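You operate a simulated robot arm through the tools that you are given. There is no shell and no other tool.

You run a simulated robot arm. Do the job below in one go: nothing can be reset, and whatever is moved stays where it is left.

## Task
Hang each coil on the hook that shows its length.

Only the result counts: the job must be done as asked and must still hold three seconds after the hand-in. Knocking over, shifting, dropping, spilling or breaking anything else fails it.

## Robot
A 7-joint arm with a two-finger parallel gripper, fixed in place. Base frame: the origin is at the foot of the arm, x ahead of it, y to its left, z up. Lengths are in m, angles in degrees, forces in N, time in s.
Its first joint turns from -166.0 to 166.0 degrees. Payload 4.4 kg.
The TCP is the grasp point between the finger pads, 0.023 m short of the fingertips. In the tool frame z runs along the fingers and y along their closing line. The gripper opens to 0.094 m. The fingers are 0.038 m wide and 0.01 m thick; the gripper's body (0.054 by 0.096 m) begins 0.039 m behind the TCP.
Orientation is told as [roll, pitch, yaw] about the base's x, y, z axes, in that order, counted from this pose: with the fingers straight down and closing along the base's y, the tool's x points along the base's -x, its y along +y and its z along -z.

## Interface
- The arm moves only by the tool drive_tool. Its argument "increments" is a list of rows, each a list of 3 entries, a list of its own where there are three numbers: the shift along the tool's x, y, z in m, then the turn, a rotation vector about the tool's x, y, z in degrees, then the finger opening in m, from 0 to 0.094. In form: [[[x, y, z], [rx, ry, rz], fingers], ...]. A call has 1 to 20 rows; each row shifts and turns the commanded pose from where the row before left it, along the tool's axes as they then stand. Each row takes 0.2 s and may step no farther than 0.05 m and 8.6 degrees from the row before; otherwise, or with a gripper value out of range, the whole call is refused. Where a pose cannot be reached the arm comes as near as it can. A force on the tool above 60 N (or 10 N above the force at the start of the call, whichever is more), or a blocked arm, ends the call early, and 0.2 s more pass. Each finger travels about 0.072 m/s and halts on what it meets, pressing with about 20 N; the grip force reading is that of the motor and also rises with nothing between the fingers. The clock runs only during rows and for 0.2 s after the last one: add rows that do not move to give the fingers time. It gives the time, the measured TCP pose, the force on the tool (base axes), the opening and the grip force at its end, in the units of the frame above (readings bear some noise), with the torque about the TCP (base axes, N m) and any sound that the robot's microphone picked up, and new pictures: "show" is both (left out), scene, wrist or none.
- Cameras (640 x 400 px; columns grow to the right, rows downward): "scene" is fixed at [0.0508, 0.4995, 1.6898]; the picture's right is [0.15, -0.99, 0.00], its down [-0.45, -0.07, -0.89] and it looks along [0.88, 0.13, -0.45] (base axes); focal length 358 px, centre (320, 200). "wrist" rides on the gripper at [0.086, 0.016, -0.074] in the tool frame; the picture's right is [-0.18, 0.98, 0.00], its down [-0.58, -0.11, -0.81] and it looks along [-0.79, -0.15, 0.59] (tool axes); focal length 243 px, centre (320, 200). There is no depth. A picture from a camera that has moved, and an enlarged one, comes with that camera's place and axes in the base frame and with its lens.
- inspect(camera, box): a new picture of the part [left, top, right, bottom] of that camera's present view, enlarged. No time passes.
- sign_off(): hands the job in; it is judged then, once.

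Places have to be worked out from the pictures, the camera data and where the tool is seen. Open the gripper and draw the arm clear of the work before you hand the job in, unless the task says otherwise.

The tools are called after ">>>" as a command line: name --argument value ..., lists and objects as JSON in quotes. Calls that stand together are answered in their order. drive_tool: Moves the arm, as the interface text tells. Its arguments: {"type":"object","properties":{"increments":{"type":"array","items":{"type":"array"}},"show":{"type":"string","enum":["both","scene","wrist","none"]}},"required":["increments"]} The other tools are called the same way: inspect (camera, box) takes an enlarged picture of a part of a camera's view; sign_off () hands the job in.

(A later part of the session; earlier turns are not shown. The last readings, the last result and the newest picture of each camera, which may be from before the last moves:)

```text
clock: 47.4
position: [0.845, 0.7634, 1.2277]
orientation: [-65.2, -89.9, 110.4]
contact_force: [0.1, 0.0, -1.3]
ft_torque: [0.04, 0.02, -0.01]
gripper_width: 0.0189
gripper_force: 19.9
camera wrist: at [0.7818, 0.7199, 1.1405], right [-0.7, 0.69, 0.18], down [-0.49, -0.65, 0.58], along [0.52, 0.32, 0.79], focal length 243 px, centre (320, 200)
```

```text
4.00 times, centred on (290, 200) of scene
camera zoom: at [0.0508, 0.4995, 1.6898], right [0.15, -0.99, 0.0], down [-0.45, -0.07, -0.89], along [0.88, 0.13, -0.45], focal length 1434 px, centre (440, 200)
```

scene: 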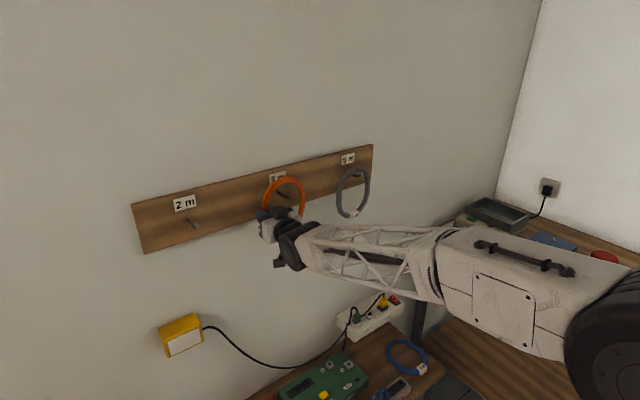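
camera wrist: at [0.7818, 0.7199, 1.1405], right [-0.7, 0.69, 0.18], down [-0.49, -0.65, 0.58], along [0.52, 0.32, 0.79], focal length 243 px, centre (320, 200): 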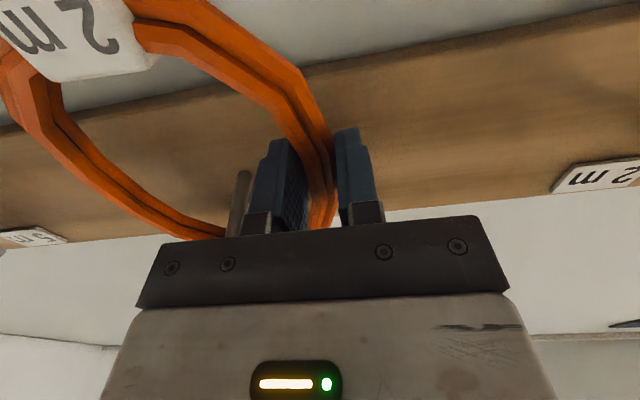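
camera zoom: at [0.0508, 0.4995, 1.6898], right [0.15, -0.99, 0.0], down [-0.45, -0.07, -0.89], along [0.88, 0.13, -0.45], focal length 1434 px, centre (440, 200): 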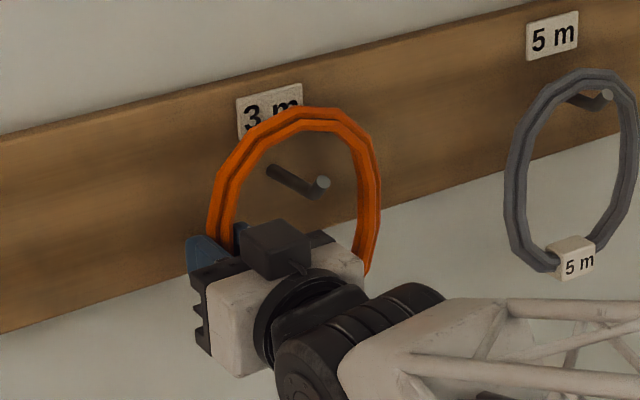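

Orange is free of the 3 m peg. I back out 16 cm and slide exactly 25 cm left toward the 2 m hook.

>>> drive_tool --increments '[[[0, 0, -0.02], [0, 0, 0], 0.0], [[0, 0, -0.035], [0, 0, 0], 0.0], [[0, 0, -0.035], [0, 0, 0], 0.0], [[0, 0, -0.035], [0, 0, 0], 0.0], [[0, 0, -0.035], [0, 0, 0], 0.0], [[0, 0.025, 0], [0, 0, 0], 0.0], [[0, 0.0375, 0], [0, 0, 0], 0.0], [[0, 0.0375, 0], [0, 0, 0], 0.0], [[0, 0.0375, 0], [0, 0, 0], 0.0], [[0, 0.0375, 0], [0, 0, 0], 0.0], [[0, 0.0375, 0], [0, 0, 0], 0.0], [[0, 0.0375, 0], [0, 0, 0], 0.0], [[0, 0, 0], [0, 0, 0], 0.0]]'

>>> inspect --camera "scene" --box '[140, 180, 300, 320]'

```text
clock: 50.2
position: [0.5531, 0.8267, 1.2266]
orientation: [-71.5, -89.9, 116.6]
contact_force: [0.9, -0.4, -1.7]
ft_torque: [0.05, 0.04, 0.0]
gripper_width: 0.0187
gripper_force: 19.7
camera wrist: at [0.4907, 0.7841, 1.1388], right [-0.7, 0.69, 0.18], down [-0.49, -0.65, 0.58], along [0.52, 0.32, 0.79], focal length 243 px, centre (320, 200)
```

scene: 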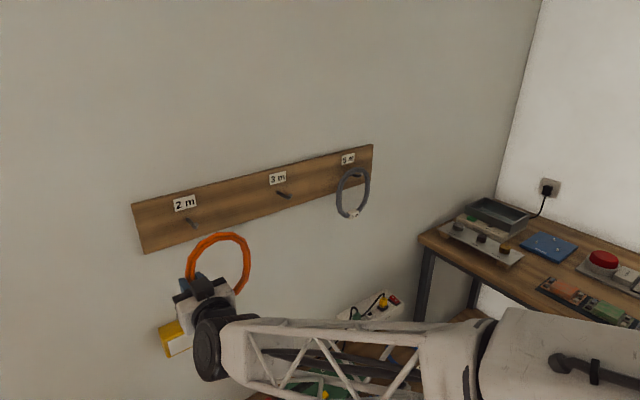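
wrist: 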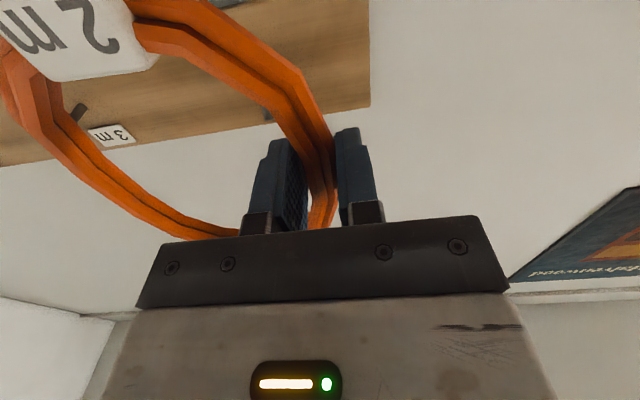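

```text
2.86 times, centred on (220, 250) of scene
camera zoom: at [0.0508, 0.4995, 1.6898], right [0.15, -0.99, 0.0], down [-0.45, -0.07, -0.89], along [0.88, 0.13, -0.45], focal length 1024 px, centre (606, 57)
```

zoom: 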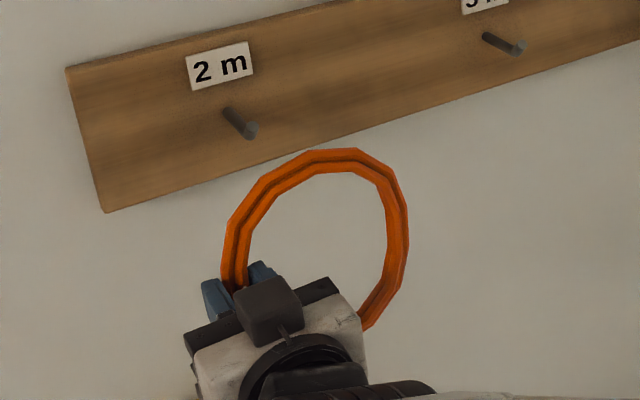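

At u≈−0.192 with no reach warnings. I correct 2 mm to the right and advance 9 cm toward the 2 m hook, checking before the final part.

>>> drive_tool --increments '[[[0, -0.002, 0.03], [0, 0, 0], 0.0], [[0, 0, 0.03], [0, 0, 0], 0.0], [[0, 0, 0.03], [0, 0, 0], 0.0], [[0, 0, 0], [0, 0, 0], 0.0]]'

>>> inspect --camera "scene" --box '[140, 180, 300, 320]'

```text
clock: 51.2
position: [0.6198, 0.8894, 1.2258]
orientation: [-55.3, -89.9, 100.4]
contact_force: [0.2, 0.1, -1.1]
ft_torque: [0.04, 0.03, 0.02]
gripper_width: 0.0188
gripper_force: 19.4
camera wrist: at [0.5561, 0.8464, 1.139], right [-0.7, 0.69, 0.18], down [-0.49, -0.65, 0.58], along [0.52, 0.32, 0.79], focal length 243 px, centre (320, 200)
```

scene: 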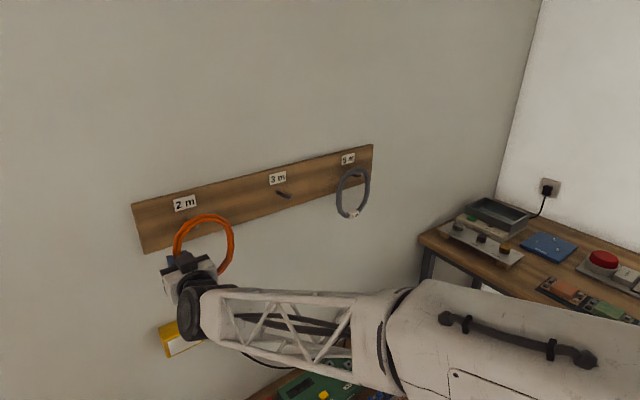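
wrist: 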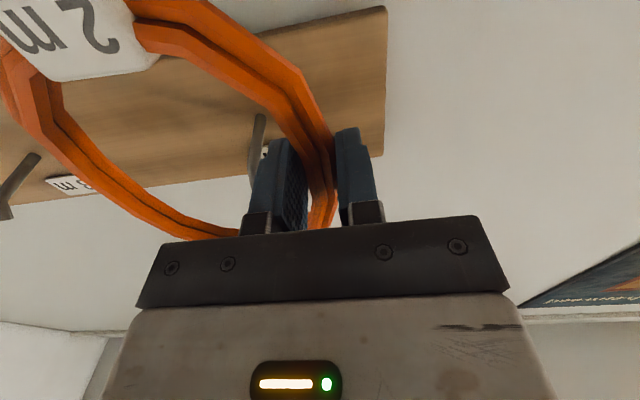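

```text
2.86 times, centred on (220, 250) of scene
camera zoom: at [0.0508, 0.4995, 1.6898], right [0.15, -0.99, 0.0], down [-0.45, -0.07, -0.89], along [0.88, 0.13, -0.45], focal length 1024 px, centre (606, 57)
```

zoom: 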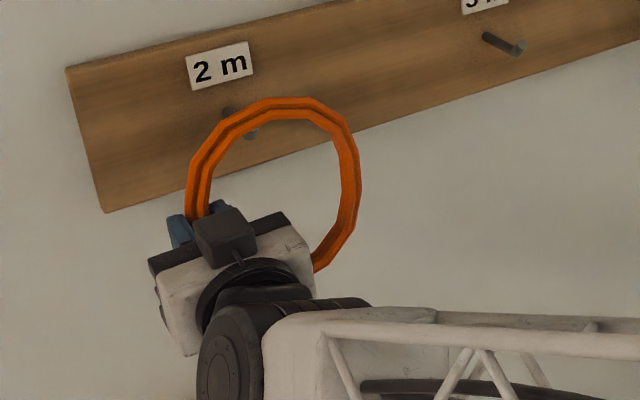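

Well aligned (u=−0.1906, z=1.226). I advance the last 7 cm, then lower toward seating.

>>> drive_tool --increments '[[[0, 0, 0.025], [0, 0, 0], 0.0], [[0, 0, 0.025], [0, 0, 0], 0.0], [[0, 0, 0.021], [0, 0, 0], 0.0], [[0, 0, 0], [0, 0, 0], 0.0]]'

>>> inspect --camera "scene" --box '[140, 180, 260, 300]'

```text
clock: 52.2
position: [0.6712, 0.9371, 1.228]
orientation: [-68.4, -89.9, 113.5]
contact_force: [-0.4, -0.7, -1.0]
ft_torque: [0.04, 0.03, 0.0]
gripper_width: 0.0187
gripper_force: 19.8
camera wrist: at [0.6075, 0.896, 1.1404], right [-0.7, 0.69, 0.18], down [-0.49, -0.65, 0.58], along [0.52, 0.32, 0.79], focal length 243 px, centre (320, 200)
```

scene: 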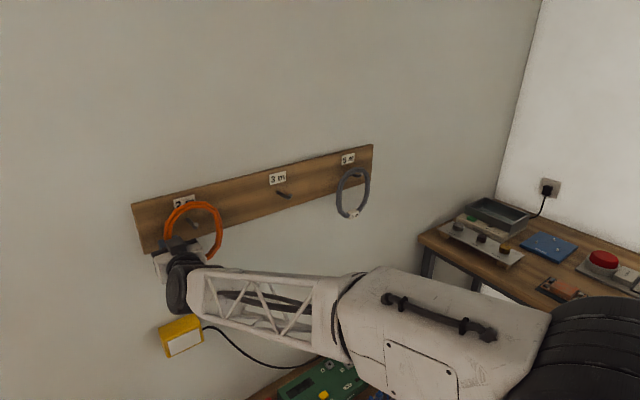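
wrist: 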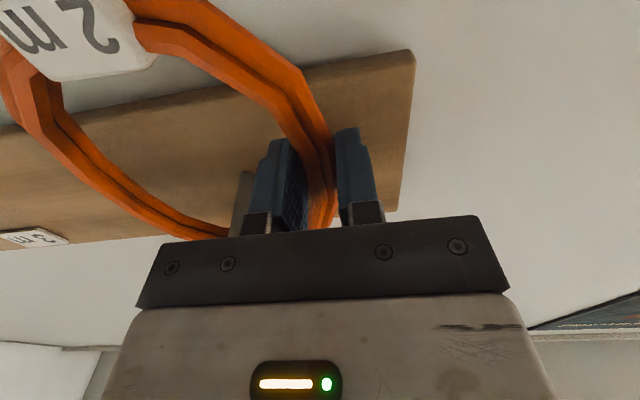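

```text
3.33 times, centred on (200, 240) of scene
camera zoom: at [0.0508, 0.4995, 1.6898], right [0.15, -0.99, 0.0], down [-0.45, -0.07, -0.89], along [0.88, 0.13, -0.45], focal length 1195 px, centre (720, 67)
```

zoom: 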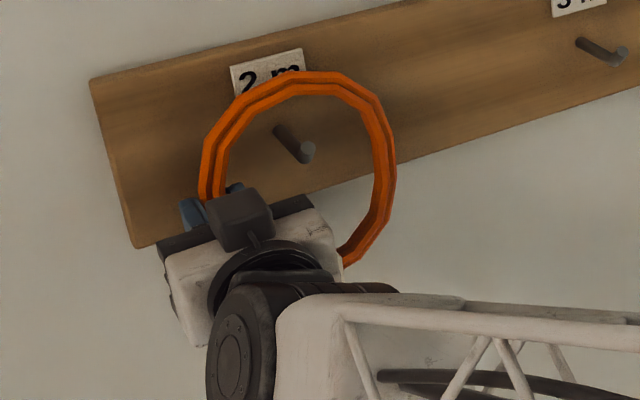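

The 2 m peg is inside the orange ring. I lower about 3 cm in steps and check the force.

>>> drive_tool --increments '[[[0.008, 0, 0], [0, 0, 0], 0.0], [[0.008, 0, 0], [0, 0, 0], 0.0], [[0.008, 0, 0], [0, 0, 0], 0.0], [[0.005, 0, 0], [0, 0, 0], 0.0], [[0, 0, 0], [0, 0, 0], 0.0]]' --show "scene"

```text
clock: 53.4
position: [0.6705, 0.938, 1.1991]
orientation: [-105.8, -89.9, 150.9]
contact_force: [0.1, 1.2, 5.6]
ft_torque: [-0.19, -0.31, 0.01]
gripper_width: 0.0185
gripper_force: 19.9
```

scene: 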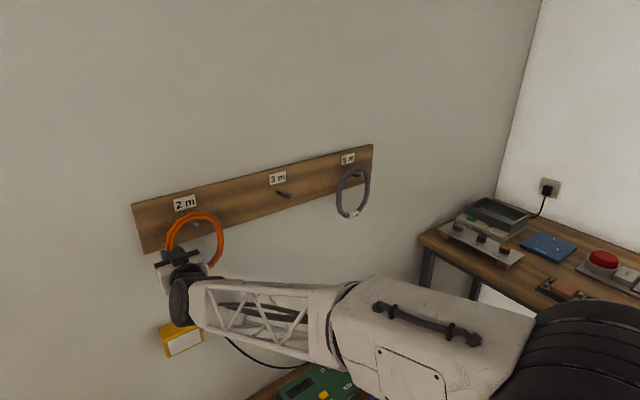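

The ring seats with +5.6 N. I relax 1 mm and open the fingers gradually.

>>> drive_tool --increments '[[[-0.001, 0, 0], [0, 0, 0], 0.0], [[0, 0, 0], [0, 0, 0], 0.025], [[0, 0, 0], [0, 0, 0], 0.035], [[0, 0, 0], [0, 0, 0], 0.05], [[0, 0, 0], [0, 0, 0], 0.06], [[0, 0, 0], [0, 0, 0], 0.06]]'

>>> inspect --camera "scene" --box '[140, 180, 260, 300]'

```text
clock: 54.8
position: [0.67, 0.9378, 1.1994]
orientation: [-69.3, -89.8, 114.4]
contact_force: [0.0, 0.1, 0.3]
ft_torque: [0.02, 0.01, -0.01]
gripper_width: 0.06
gripper_force: 0.1
camera wrist: at [0.6067, 0.8957, 1.1122], right [-0.7, 0.69, 0.18], down [-0.49, -0.65, 0.58], along [0.52, 0.32, 0.79], focal length 243 px, centre (320, 200)
```

scene: 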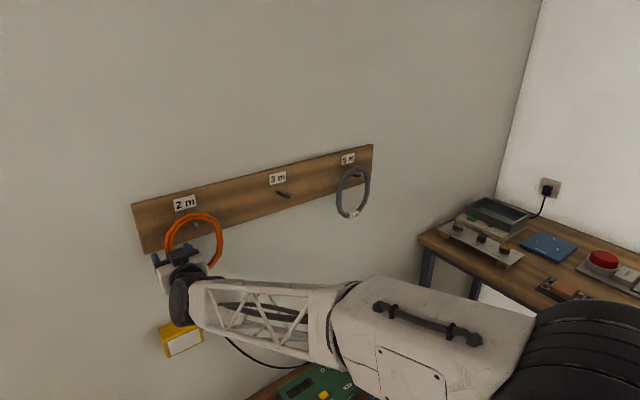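
wrist: 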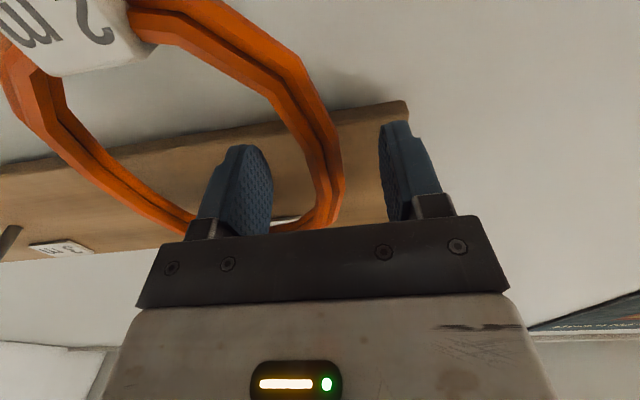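

```text
3.33 times, centred on (200, 240) of scene
camera zoom: at [0.0508, 0.4995, 1.6898], right [0.15, -0.99, 0.0], down [-0.45, -0.07, -0.89], along [0.88, 0.13, -0.45], focal length 1195 px, centre (720, 67)
```

zoom: 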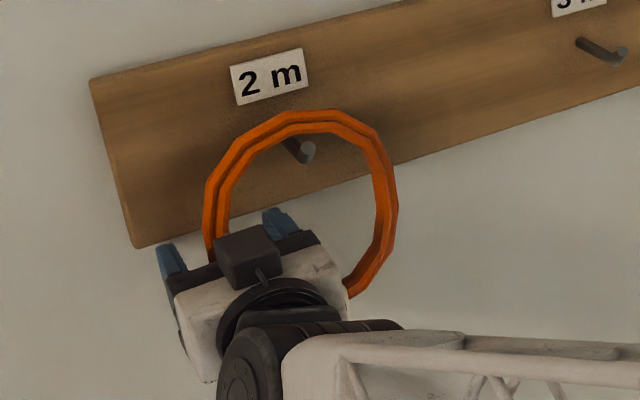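

Orange now hangs on the 2 m hook. I back out, and slide right toward the blue coil's side of the room.

>>> drive_tool --increments '[[[0, 0, -0.02], [0, 0, 0], 0.06], [[0, 0, -0.035], [0, 0, 0], 0.06], [[0, 0, -0.035], [0, 0, 0], 0.06], [[0, 0, -0.035], [0, 0, 0], 0.06], [[0, 0, -0.035], [0, 0, 0], 0.06], [[0, -0.025, 0], [0, 0, 0], 0.06], [[0, -0.04, 0], [0, 0, 0], 0.06], [[0, -0.04, 0], [0, 0, 0], 0.06], [[0, -0.04, 0], [0, 0, 0], 0.06], [[0, -0.04, 0], [0, 0, 0], 0.06], [[0, -0.04, 0], [0, 0, 0], 0.06], [[0, -0.04, 0], [0, 0, 0], 0.06], [[0, -0.04, 0], [0, 0, 0], 0.06], [[0, -0.04, 0], [0, 0, 0], 0.06], [[0, 0, 0], [0, 0, 0], 0.06]]'

>>> inspect --camera "scene" --box '[130, 130, 390, 290]'

```text
clock: 58.0
position: [0.8028, 0.5813, 1.2003]
orientation: [-63.0, -89.9, 108.1]
contact_force: [0.6, -0.5, -0.4]
ft_torque: [0.04, 0.03, 0.01]
gripper_width: 0.0598
gripper_force: 0.1
camera wrist: at [0.7387, 0.5389, 1.1126], right [-0.7, 0.69, 0.18], down [-0.49, -0.65, 0.58], along [0.52, 0.32, 0.79], focal length 243 px, centre (320, 200)
```

scene: 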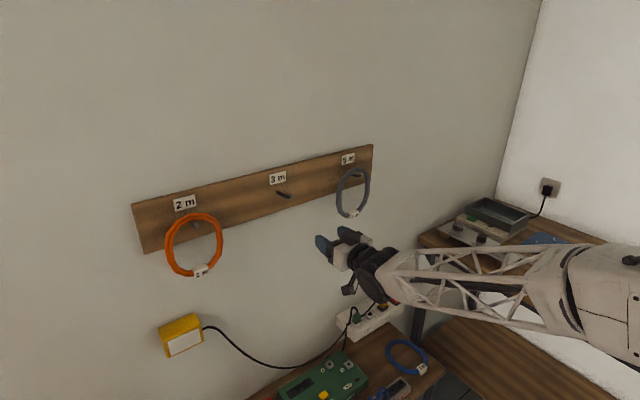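
wrist: 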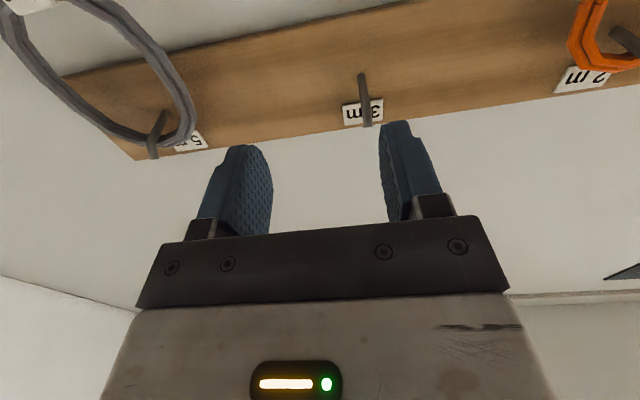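

```text
2.46 times, centred on (260, 210) of scene
camera zoom: at [0.0508, 0.4995, 1.6898], right [0.15, -0.99, 0.0], down [-0.45, -0.07, -0.89], along [0.88, 0.13, -0.45], focal length 882 px, centre (468, 175)
```

zoom: 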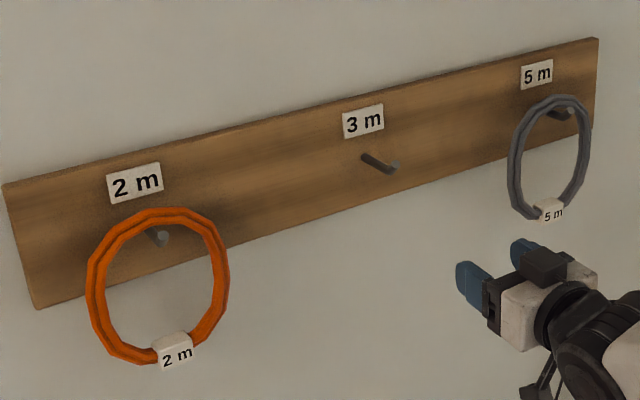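

Orange and grey are on their correct hooks. Now for blue: I back off a little more and pitch the tool straight down so the wrist camera can survey the low table.

>>> drive_tool --increments '[[[0, 0, -0.04], [0, 0, 0], 0.06], [[0, 0, -0.04], [0, 0, 0], 0.06], [[0, 0, 0], [0, 7.5, 0], 0.06], [[0, 0, 0], [0, 7.5, 0], 0.06], [[0, 0, 0], [0, 7.5, 0], 0.06], [[0, 0, 0], [0, 7.5, 0], 0.06], [[0, 0, 0], [0, 7.5, 0], 0.06], [[0, 0, 0], [0, 7.5, 0], 0.06], [[0, 0, 0], [0, 7.5, 0], 0.06], [[0, 0, 0], [0, 7.5, 0], 0.06], [[0, 0, 0], [0, 7.5, 0], 0.06], [[0, 0, 0], [0, 7.5, 0], 0.06], [[0, 0, 0], [0, 7.5, 0], 0.06], [[0, 0, 0], [0, 7.5, 0], 0.06], [[0, 0, 0], [0, 0, 0], 0.06]]'

```text
clock: 61.2
position: [0.7429, 0.5217, 1.1918]
orientation: [0.7, -37.3, 45.5]
contact_force: [-0.1, -0.4, 0.5]
ft_torque: [0.0, 0.0, 0.01]
gripper_width: 0.0598
gripper_force: 0.0
out of reach, approached as far as the arm can: row 7, 10, 11, 12, 13, 14
camera wrist: at [0.6537, 0.4513, 1.1981], right [-0.6, 0.79, 0.12], down [0.07, -0.1, 0.99], along [0.79, 0.61, 0.01], focal length 243 px, centre (320, 200)
```

scene: 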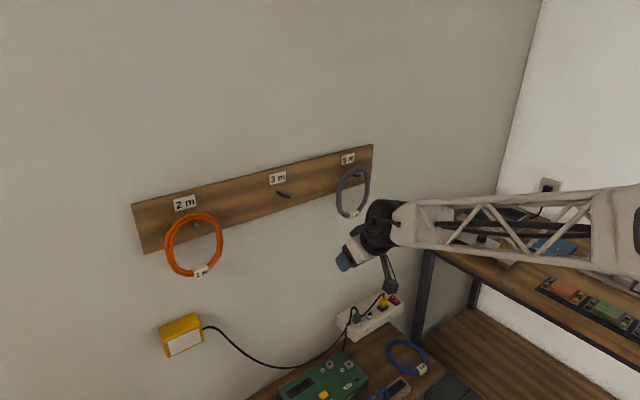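
wrist: 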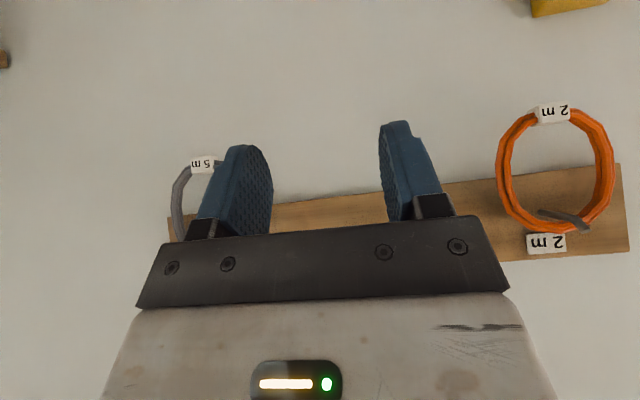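

The pitch-down stalled at about 53° below horizontal. I try moving back and up toward the starting region while keeping this attitude, where tool-down was comfortable.

>>> drive_tool --increments '[[[-0.02, -0.02, -0.03], [0, 0, 0], 0.06], [[-0.02, -0.02, -0.03], [0, 0, 0], 0.06], [[-0.02, -0.02, -0.03], [0, 0, 0], 0.06], [[-0.02, -0.02, -0.03], [0, 0, 0], 0.06], [[0, 0, 0], [0, 5, 0], 0.06], [[0, 0, 0], [0, 5, 0], 0.06], [[0, 0, 0], [0, 0, 0], 0.06]]'

```text
clock: 62.8
position: [0.7973, 0.4588, 1.3366]
orientation: [0.7, -37.2, 45.6]
contact_force: [0.7, -0.4, 0.4]
ft_torque: [-0.03, 0.05, 0.03]
gripper_width: 0.0599
gripper_force: 0.1
out of reach, approached as far as the arm can: row 5, 6
camera wrist: at [0.7062, 0.3882, 1.3424], right [-0.6, 0.79, 0.12], down [0.07, -0.1, 0.99], along [0.79, 0.61, 0.01], focal length 243 px, centre (320, 200)
```

scene: 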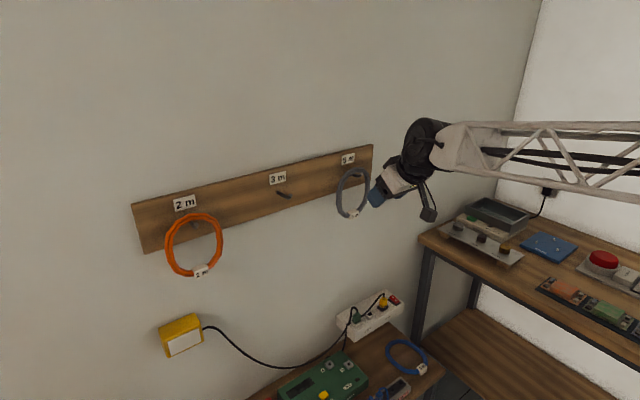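
wrist: 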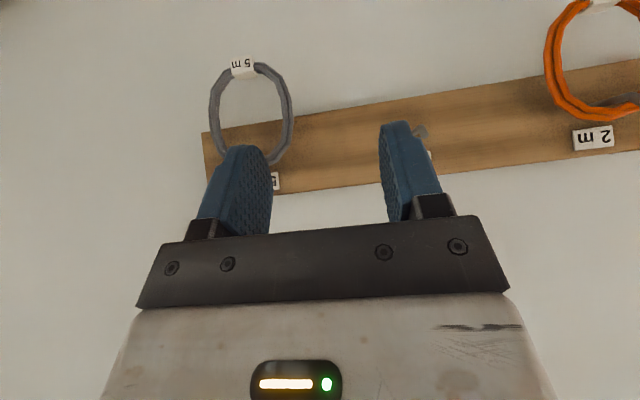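

Translation is free but pitching further down is refused, so some wrist joint is at its stop. I look closely at the wrist and forearm to understand the posture.

>>> inspect --camera "scene" --box '[350, 90, 640, 270]'

>>> inspect --camera "scene" --box '[350, 100, 470, 230]'

```text
2.21 times, centred on (495, 180) of scene
camera zoom: at [0.0508, 0.4995, 1.6898], right [0.15, -0.99, 0.0], down [-0.45, -0.07, -0.89], along [0.88, 0.13, -0.45], focal length 791 px, centre (-66, 244)
```

zoom: 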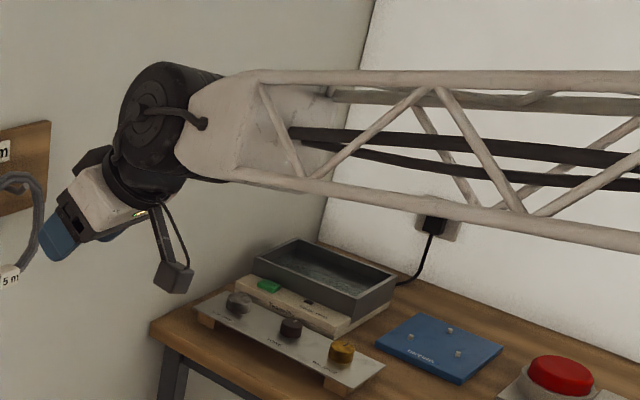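

```text
3.08 times, centred on (410, 165) of scene
camera zoom: at [0.0508, 0.4995, 1.6898], right [0.15, -0.99, 0.0], down [-0.45, -0.07, -0.89], along [0.88, 0.13, -0.45], focal length 1103 px, centre (43, 308)
```

zoom: 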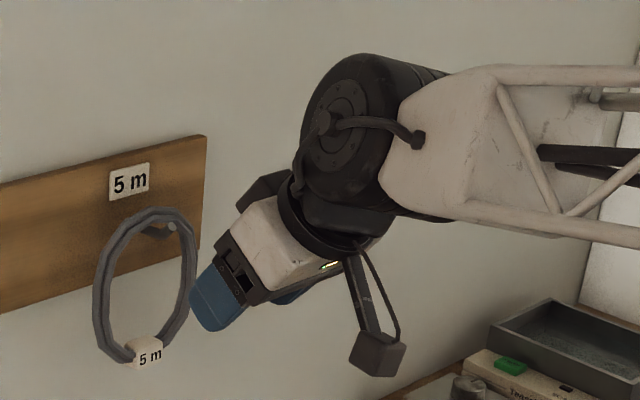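

To find which joint is at its stop, I test a small roll about the tool axis in one direction.

>>> drive_tool --increments '[[[0, 0, 0], [0, 0, 6], 0.06], [[0, 0, 0], [0, 0, 6], 0.06], [[0, 0, 0], [0, 0, 0], 0.06]]' --show "none"

>>> drive_tool --increments '[[[0, 0, 0], [0, 0, -6], 0.06], [[0, 0, 0], [0, 0, -6], 0.06], [[0, 0, 0], [0, 0, -6], 0.06], [[0, 0, 0], [0, 0, -6], 0.06], [[0, 0, 0], [0, 0, 0], 0.06]]' --show "none"

```text
clock: 63.6
position: [0.7966, 0.4588, 1.3361]
orientation: [9.7, -36.2, 30.5]
contact_force: [0.8, 0.2, 0.0]
ft_torque: [-0.01, 0.0, -0.01]
gripper_width: 0.0599
gripper_force: 0.0
```

```text
clock: 64.8
position: [0.7959, 0.4597, 1.3352]
orientation: [-8.4, -36.4, 60.7]
contact_force: [0.6, 0.5, 0.0]
ft_torque: [0.02, -0.03, -0.01]
gripper_width: 0.0601
gripper_force: 0.1
```

Roll is free both ways, so the last joint is fine; a forearm-roll stop blocks straight-down here. But a tool tilted ~53° below horizontal is about what the far-away blue coil needs anyway. I roll the tool 180° about its own axis so the camera rides on top, clear of the table, checking that joint 7 allows it.

>>> drive_tool --increments '[[[0, 0, 0], [0, 0, 8.4], 0.06], [[0, 0, 0], [0, 0, 8.4], 0.06], [[0, 0, 0], [0, 0, 8.4], 0.06], [[0, 0, 0], [0, 0, 8.4], 0.06], [[0, 0, 0], [0, 0, 8.4], 0.06], [[0, 0, 0], [0, 0, 8.4], 0.06], [[0, 0, 0], [0, 0, 8.4], 0.06], [[0, 0, 0], [0, 0, 8.4], 0.06], [[0, 0, 0], [0, 0, 8.4], 0.06], [[0, 0, 0], [0, 0, 8.4], 0.06], [[0, 0, 0], [0, 0, 8.4], 0.06], [[0, 0, 0], [0, 0, 8.4], 0.06], [[0, 0, 0], [0, 0, 8.4], 0.06], [[0, 0, 0], [0, 0, 8.4], 0.06], [[0, 0, 0], [0, 0, 0], 0.06]]'

```text
clock: 68.0
position: [0.7959, 0.4587, 1.3355]
orientation: [14.4, -34.8, 22.4]
contact_force: [0.1, -0.1, -0.7]
ft_torque: [0.03, -0.01, -0.05]
gripper_width: 0.0603
gripper_force: 0.0
out of reach, approached as far as the arm can: row 5, 6, 7, 8, 9, 10, 11, 12, 13, 14
camera wrist: at [0.6915, 0.4123, 1.3477], right [-0.35, 0.88, 0.31], down [0.16, -0.27, 0.95], along [0.92, 0.38, -0.05], focal length 243 px, centre (320, 200)
```

scene: 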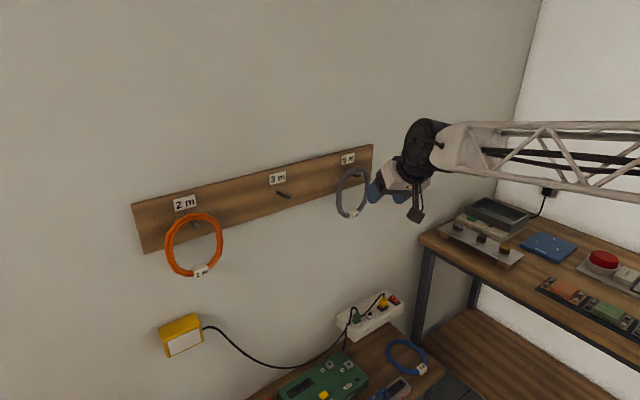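
wrist: 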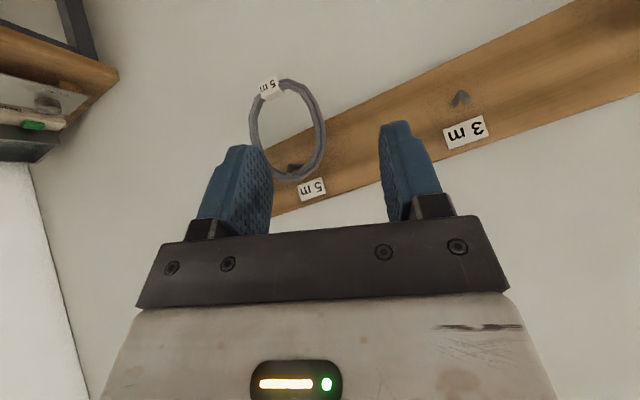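

Rolling that way hits a stop after ~20°, so the other direction must have ample room. I roll the opposite way, about −200° in total, in two calls.

>>> drive_tool --increments '[[[0, 0, 0], [0, 0, -8.4], 0.06], [[0, 0, 0], [0, 0, -8.4], 0.06], [[0, 0, 0], [0, 0, -8.4], 0.06], [[0, 0, 0], [0, 0, -8.4], 0.06], [[0, 0, 0], [0, 0, -8.4], 0.06], [[0, 0, 0], [0, 0, -8.4], 0.06], [[0, 0, 0], [0, 0, -8.4], 0.06], [[0, 0, 0], [0, 0, -8.4], 0.06], [[0, 0, 0], [0, 0, -8.4], 0.06], [[0, 0, 0], [0, 0, -8.4], 0.06], [[0, 0, 0], [0, 0, -8.4], 0.06], [[0, 0, 0], [0, 0, -8.4], 0.06], [[0, 0, 0], [0, 0, -8.4], 0.06], [[0, 0, 0], [0, 0, -8.4], 0.06], [[0, 0, 0], [0, 0, -8.4], 0.06], [[0, 0, 0], [0, 0, 0], 0.06]]'

```text
clock: 71.4
position: [0.795, 0.4594, 1.3359]
orientation: [-36.2, 9.8, 149.8]
contact_force: [-0.2, -0.2, -0.8]
ft_torque: [0.0, 0.02, -0.03]
gripper_width: 0.0599
gripper_force: 0.0
camera wrist: at [0.8337, 0.3711, 1.3993], right [-0.47, -0.64, -0.6], down [-0.8, 0.01, 0.61], along [-0.38, 0.76, -0.52], focal length 243 px, centre (320, 200)
```

scene: 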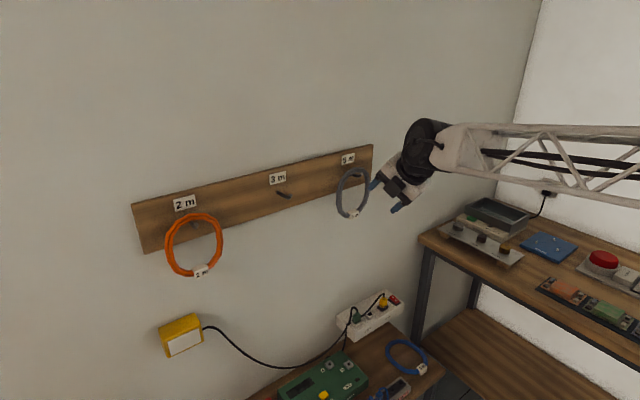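
wrist: 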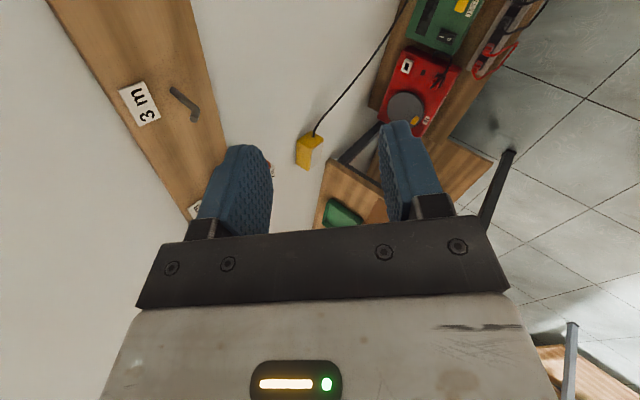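

Clean so far (about −108° from nominal). I complete the remaining ~−72° so the camera sits on top.

>>> drive_tool --increments '[[[0, 0, 0], [0, 0, -8.03], 0.06], [[0, 0, 0], [0, 0, -8.03], 0.06], [[0, 0, 0], [0, 0, -8.03], 0.06], [[0, 0, 0], [0, 0, -8.03], 0.06], [[0, 0, 0], [0, 0, -8.03], 0.06], [[0, 0, 0], [0, 0, -8.03], 0.06], [[0, 0, 0], [0, 0, -8.03], 0.06], [[0, 0, 0], [0, 0, -8.03], 0.06], [[0, 0, 0], [0, 0, -8.03], 0.06], [[0, 0, 0], [0, 0, 0], 0.06]]'

```text
clock: 73.6
position: [0.796, 0.4592, 1.3352]
orientation: [-1.0, 37.3, -135.0]
contact_force: [0.0, 0.1, -0.4]
ft_torque: [-0.02, 0.0, -0.03]
gripper_width: 0.0603
gripper_force: 0.1
camera wrist: at [0.826, 0.4635, 1.4457], right [0.6, -0.79, -0.13], down [-0.74, -0.61, 0.29], along [-0.31, -0.08, -0.95], focal length 243 px, centre (320, 200)
```

scene: 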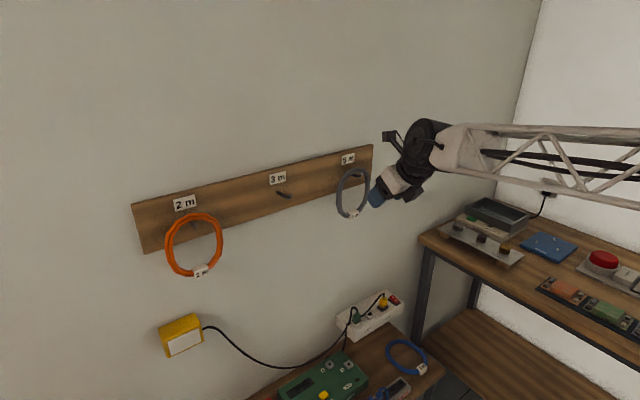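
wrist: 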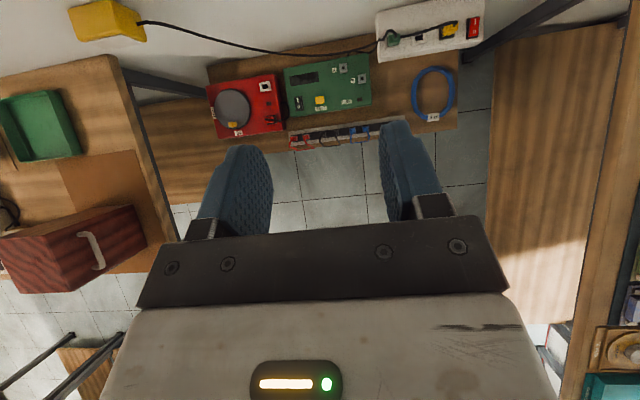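

Now the camera looks straight down and the blue coil, strip and boxes are all visible. Before grasping, I rehearse the hanging attitude here: pitch up 90° so the tool points 37° above horizontal (which would make the ring vertical).

>>> drive_tool --increments '[[[0, 0, 0], [0, 8.2, 0], 0.06], [[0, 0, 0], [0, 8.2, 0], 0.06], [[0, 0, 0], [0, 8.2, 0], 0.06], [[0, 0, 0], [0, 8.2, 0], 0.06], [[0, 0, 0], [0, 8.2, 0], 0.06], [[0, 0, 0], [0, 8.2, 0], 0.06], [[0, 0, 0], [0, 8.2, 0], 0.06], [[0, 0, 0], [0, 8.2, 0], 0.06], [[0, 0, 0], [0, 8.2, 0], 0.06], [[0, 0, 0], [0, 8.2, 0], 0.06], [[0, 0, 0], [0, 8.0, 0], 0.06], [[0, 0, 0], [0, 0, 0], 0.06]]'

```text
clock: 76.2
position: [0.7956, 0.4589, 1.335]
orientation: [-178.6, 52.5, 46.8]
contact_force: [0.4, -0.5, -0.1]
ft_torque: [-0.01, 0.02, 0.05]
gripper_width: 0.06
gripper_force: 0.0
camera wrist: at [0.7297, 0.3677, 1.3581], right [0.78, -0.61, -0.16], down [-0.29, -0.12, -0.95], along [0.56, 0.79, -0.27], focal length 243 px, centre (320, 200)
```

scene: 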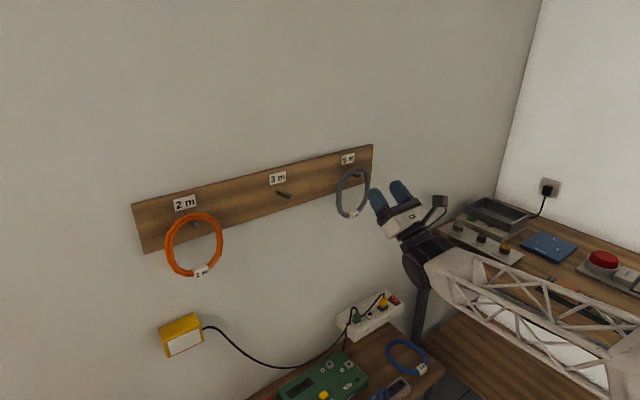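
wrist: 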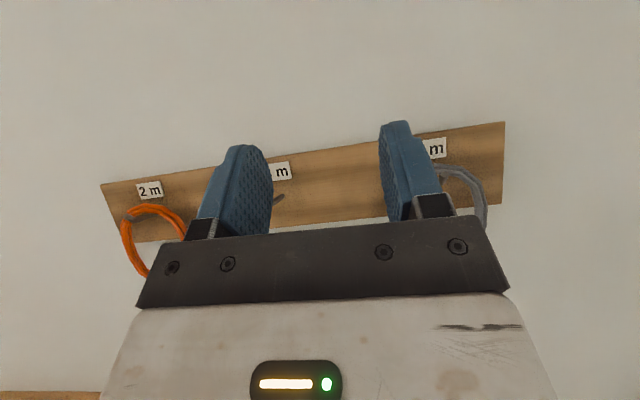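

The up-tilted attitude is fully reachable here, with a nice upright camera view. I rehearse the shift to the standoff in front of the 3 m hook (u≈0.06, w≈0.98, z≈1.2) in the same attitude.

>>> drive_tool --increments '[[[-0.0324, -0.0356, -0.002], [0, 0, 0], 0.06], [[-0.0324, -0.0356, -0.002], [0, 0, 0], 0.06], [[-0.0324, -0.0356, -0.002], [0, 0, 0], 0.06], [[-0.0324, -0.0356, -0.002], [0, 0, 0], 0.06], [[-0.0324, -0.0356, -0.002], [0, 0, 0], 0.06], [[0, 0, 0], [0, 0, 0], 0.06]]'

```text
clock: 77.6
position: [0.7443, 0.6008, 1.2352]
orientation: [-178.6, 52.6, 46.7]
contact_force: [-0.1, -0.7, 0.1]
ft_torque: [-0.01, 0.02, -0.01]
gripper_width: 0.0602
gripper_force: 0.1
out of reach, approached as far as the arm can: row 4, 5
camera wrist: at [0.6787, 0.5088, 1.2585], right [0.78, -0.61, -0.16], down [-0.29, -0.12, -0.95], along [0.56, 0.79, -0.27], focal length 243 px, centre (320, 200)
```

scene: 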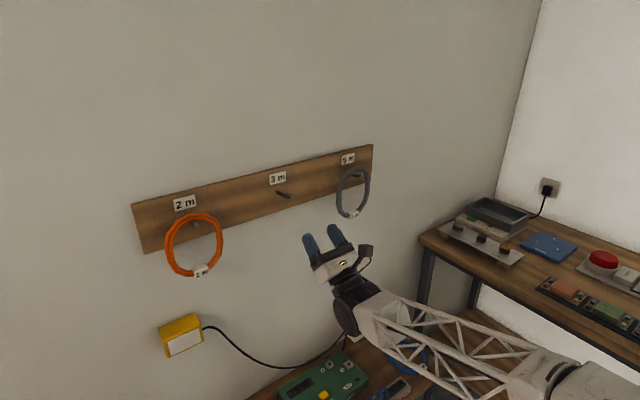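
wrist: 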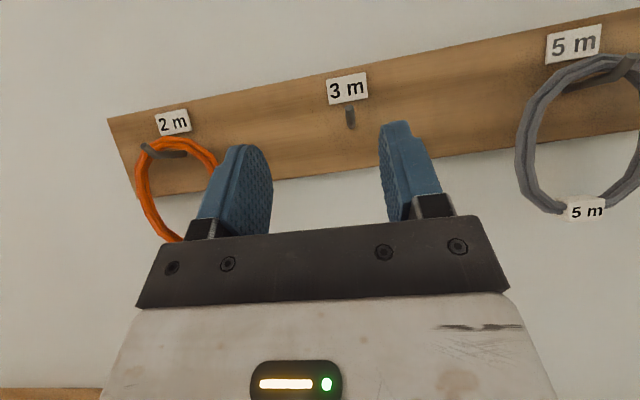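

Part way there the arm reached a limit with the full 37° up-tilt. I test with a milder up-tilt (about 17°), then continue to the left.

>>> drive_tool --increments '[[[0, 0, 0], [0, -6.7, 0], 0.06], [[0, 0, 0], [0, -6.7, 0], 0.06], [[0, 0, 0], [0, -6.7, 0], 0.06], [[0, -0.02, 0], [0, 0, 0], 0.06], [[0, -0.02, 0], [0, 0, 0], 0.06], [[0, 0, 0.02], [0, 0, 0], 0.06], [[-0.01, 0, 0], [0, 0, 0], 0.06], [[-0.01, 0, 0], [0, 0, 0], 0.06], [[0, 0, 0], [0, 0, 0], 0.06]]'

```text
clock: 79.6
position: [0.7329, 0.6472, 1.2235]
orientation: [-177.0, 72.8, 48.5]
contact_force: [0.8, -0.5, 0.0]
ft_torque: [0.0, 0.05, 0.01]
gripper_width: 0.06
gripper_force: 0.1
camera wrist: at [0.6783, 0.5645, 1.283], right [0.74, -0.65, -0.19], down [-0.5, -0.34, -0.79], along [0.45, 0.68, -0.58], focal length 243 px, centre (320, 200)
```

scene: 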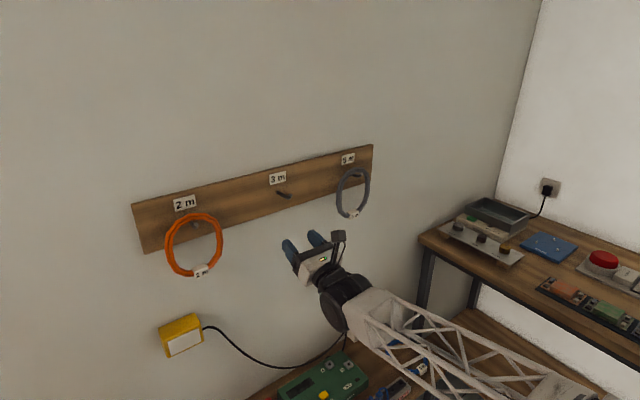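
wrist: 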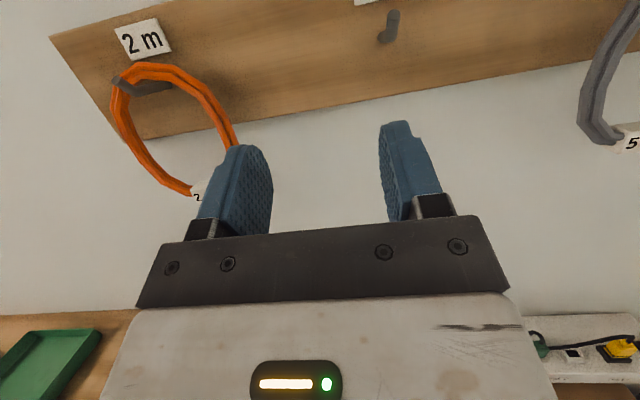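

With a 17° up-tilt the hook standoff is fully reachable, so that will serve for hanging (the ring would lean only modestly). I go back up-right and pitch down again to the tilted grasp attitude.

>>> drive_tool --increments '[[[0.0262, 0.0354, -0.0103], [0, 0, 0], 0.06], [[0.0262, 0.0354, -0.0103], [0, 0, 0], 0.06], [[0.0262, 0.0354, -0.0103], [0, 0, 0], 0.06], [[0.0262, 0.0354, -0.0103], [0, 0, 0], 0.06], [[0.0262, 0.0354, -0.0103], [0, 0, 0], 0.06], [[0, 0, 0], [0, -7.8, 0], 0.06], [[0, 0, 0], [0, -7.8, 0], 0.06], [[0, 0, 0], [0, -7.8, 0], 0.06], [[0, 0, 0], [0, -7.8, 0], 0.06], [[0, 0, 0], [0, -7.8, 0], 0.06], [[0, 0, 0], [0, -7.8, 0], 0.06], [[0, 0, 0], [0, -7.8, 0], 0.06], [[0, 0, 0], [0, -7.8, 0], 0.06], [[0, 0, 0], [0, -7.8, 0], 0.06], [[0, 0, 0], [0, 0, 0], 0.06]]'

>>> inspect --camera "wrist" --box '[360, 0, 520, 140]'

```text
clock: 82.8
position: [0.8005, 0.4581, 1.3317]
orientation: [-1.1, 36.8, -135.1]
contact_force: [-0.4, -0.3, 0.6]
ft_torque: [0.01, 0.0, -0.03]
gripper_width: 0.0598
gripper_force: 0.0
camera wrist: at [0.8305, 0.4627, 1.4407], right [0.6, -0.79, -0.13], down [-0.74, -0.6, 0.3], along [-0.31, -0.08, -0.95], focal length 243 px, centre (320, 200)
```

scene: 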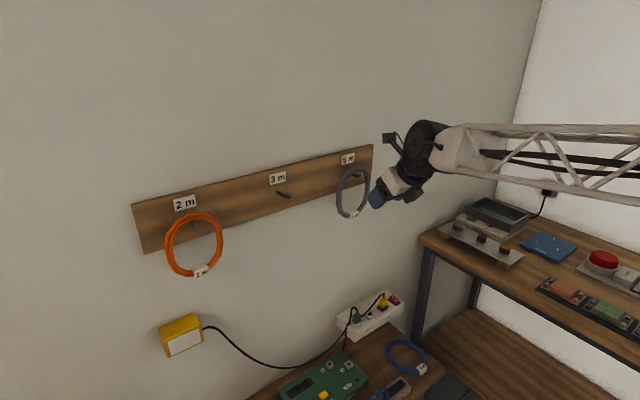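
wrist: 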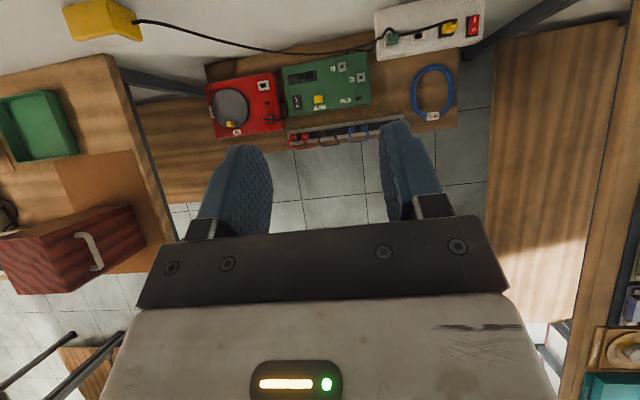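

```text
2.86 times, centred on (440, 70) of wrist
camera zoom: at [0.8305, 0.4627, 1.4407], right [0.6, -0.79, -0.13], down [-0.74, -0.6, 0.3], along [-0.31, -0.08, -0.95], focal length 693 px, centre (-23, 571)
```

zoom: 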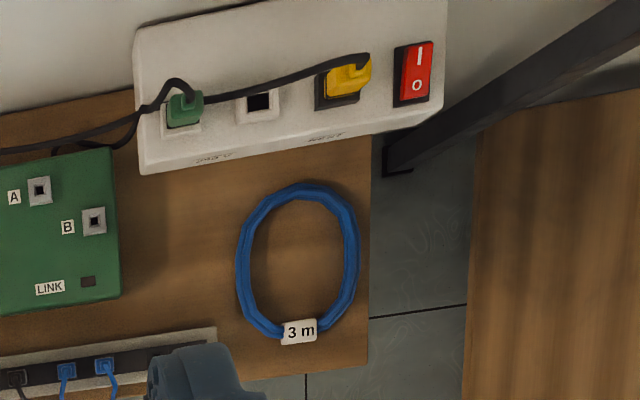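

The downward view matches my earlier triangulation: blue's left tube at u≈0.479, w≈0.978, table top z≈0.491, with the faulty strip ending at u≈0.435, w≤0.917. I move over toward it, to about z=1.0 first, watching reach.

>>> drive_tool --increments '[[[-0.01844, 0.02633, 0.032], [0, 0, 0], 0.06], [[-0.01844, 0.02633, 0.032], [0, 0, 0], 0.06], [[-0.01844, 0.02633, 0.032], [0, 0, 0], 0.06], [[-0.01844, 0.02633, 0.032], [0, 0, 0], 0.06], [[-0.01844, 0.02633, 0.032], [0, 0, 0], 0.06], [[-0.01844, 0.02633, 0.032], [0, 0, 0], 0.06], [[-0.01844, 0.02633, 0.032], [0, 0, 0], 0.06], [[-0.01844, 0.02633, 0.032], [0, 0, 0], 0.06], [[-0.01844, 0.02633, 0.032], [0, 0, 0], 0.06], [[0, 0, 0], [0, 0, 0], 0.06]]'

```text
clock: 85.0
position: [0.9933, 0.3258, 0.9968]
orientation: [-1.1, 37.0, -135.1]
contact_force: [-0.2, -0.8, -0.2]
ft_torque: [0.01, -0.02, -0.02]
gripper_width: 0.06
gripper_force: 0.0
camera wrist: at [1.0232, 0.3302, 1.1073], right [0.6, -0.79, -0.13], down [-0.74, -0.6, 0.3], along [-0.31, -0.08, -0.95], focal length 243 px, centre (320, 200)
```

scene: 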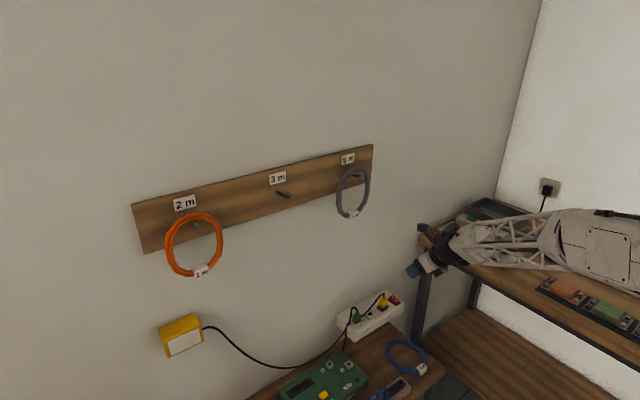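
wrist: 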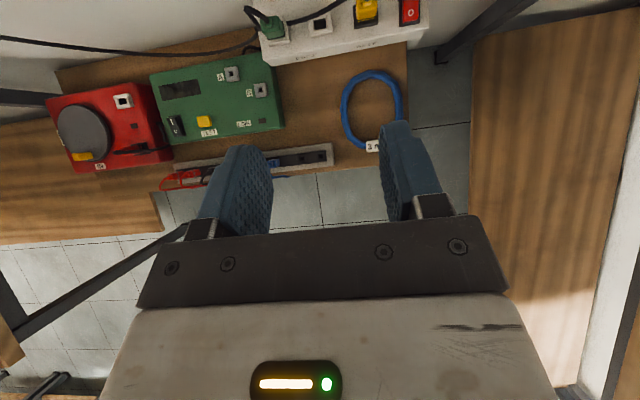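

No warnings at z≈1.0. I descend further to about z=0.75 and watch the forearm relative to the right bench.

>>> drive_tool --increments '[[[-0.021, 0.0012, 0.0363], [0, 0, 0], 0.06], [[-0.021, 0.0012, 0.0363], [0, 0, 0], 0.06], [[-0.021, 0.0012, 0.0363], [0, 0, 0], 0.06], [[-0.021, 0.0012, 0.0363], [0, 0, 0], 0.06], [[-0.021, 0.0012, 0.0363], [0, 0, 0], 0.06], [[-0.021, 0.0012, 0.0363], [0, 0, 0], 0.06], [[0, 0, 0], [0, 0, 0], 0.06]]'

>>> inspect --camera "scene" --box '[330, 200, 640, 400]'

```text
clock: 86.6
position: [1.0168, 0.3436, 0.7482]
orientation: [-1.1, 37.0, -135.1]
contact_force: [0.9, 0.4, 0.3]
ft_torque: [0.05, -0.03, 0.0]
gripper_width: 0.06
gripper_force: 0.0
camera wrist: at [1.0466, 0.3492, 0.8589], right [0.6, -0.79, -0.13], down [-0.74, -0.6, 0.3], along [-0.31, -0.08, -0.95], focal length 243 px, centre (320, 200)
```

scene: 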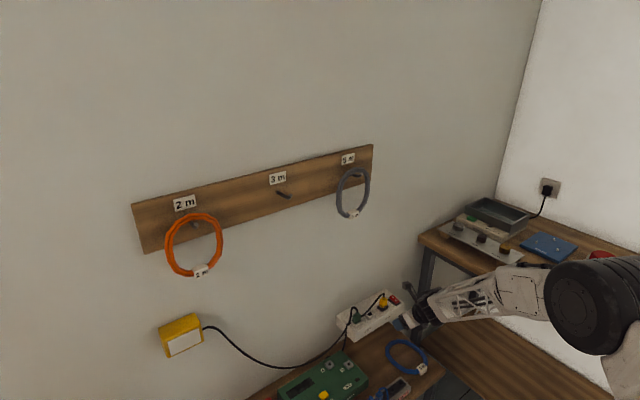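
wrist: 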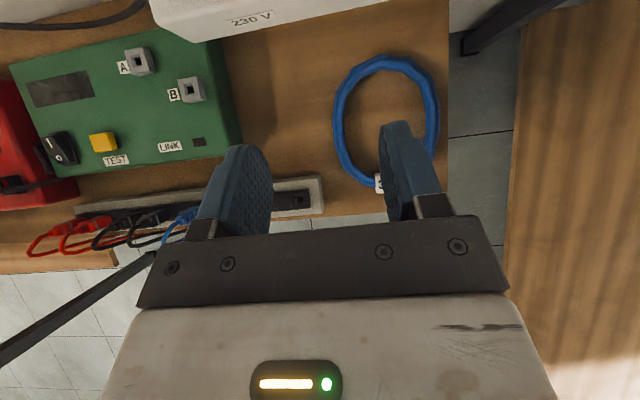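

```text
2.00 times, centred on (485, 300) of scene
camera zoom: at [0.0508, 0.4995, 1.6898], right [0.15, -0.99, 0.0], down [-0.45, -0.07, -0.89], along [0.88, 0.13, -0.45], focal length 717 px, centre (-10, 0)
```

zoom: 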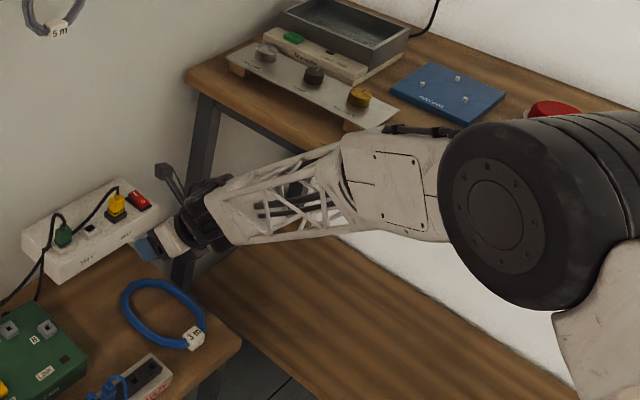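

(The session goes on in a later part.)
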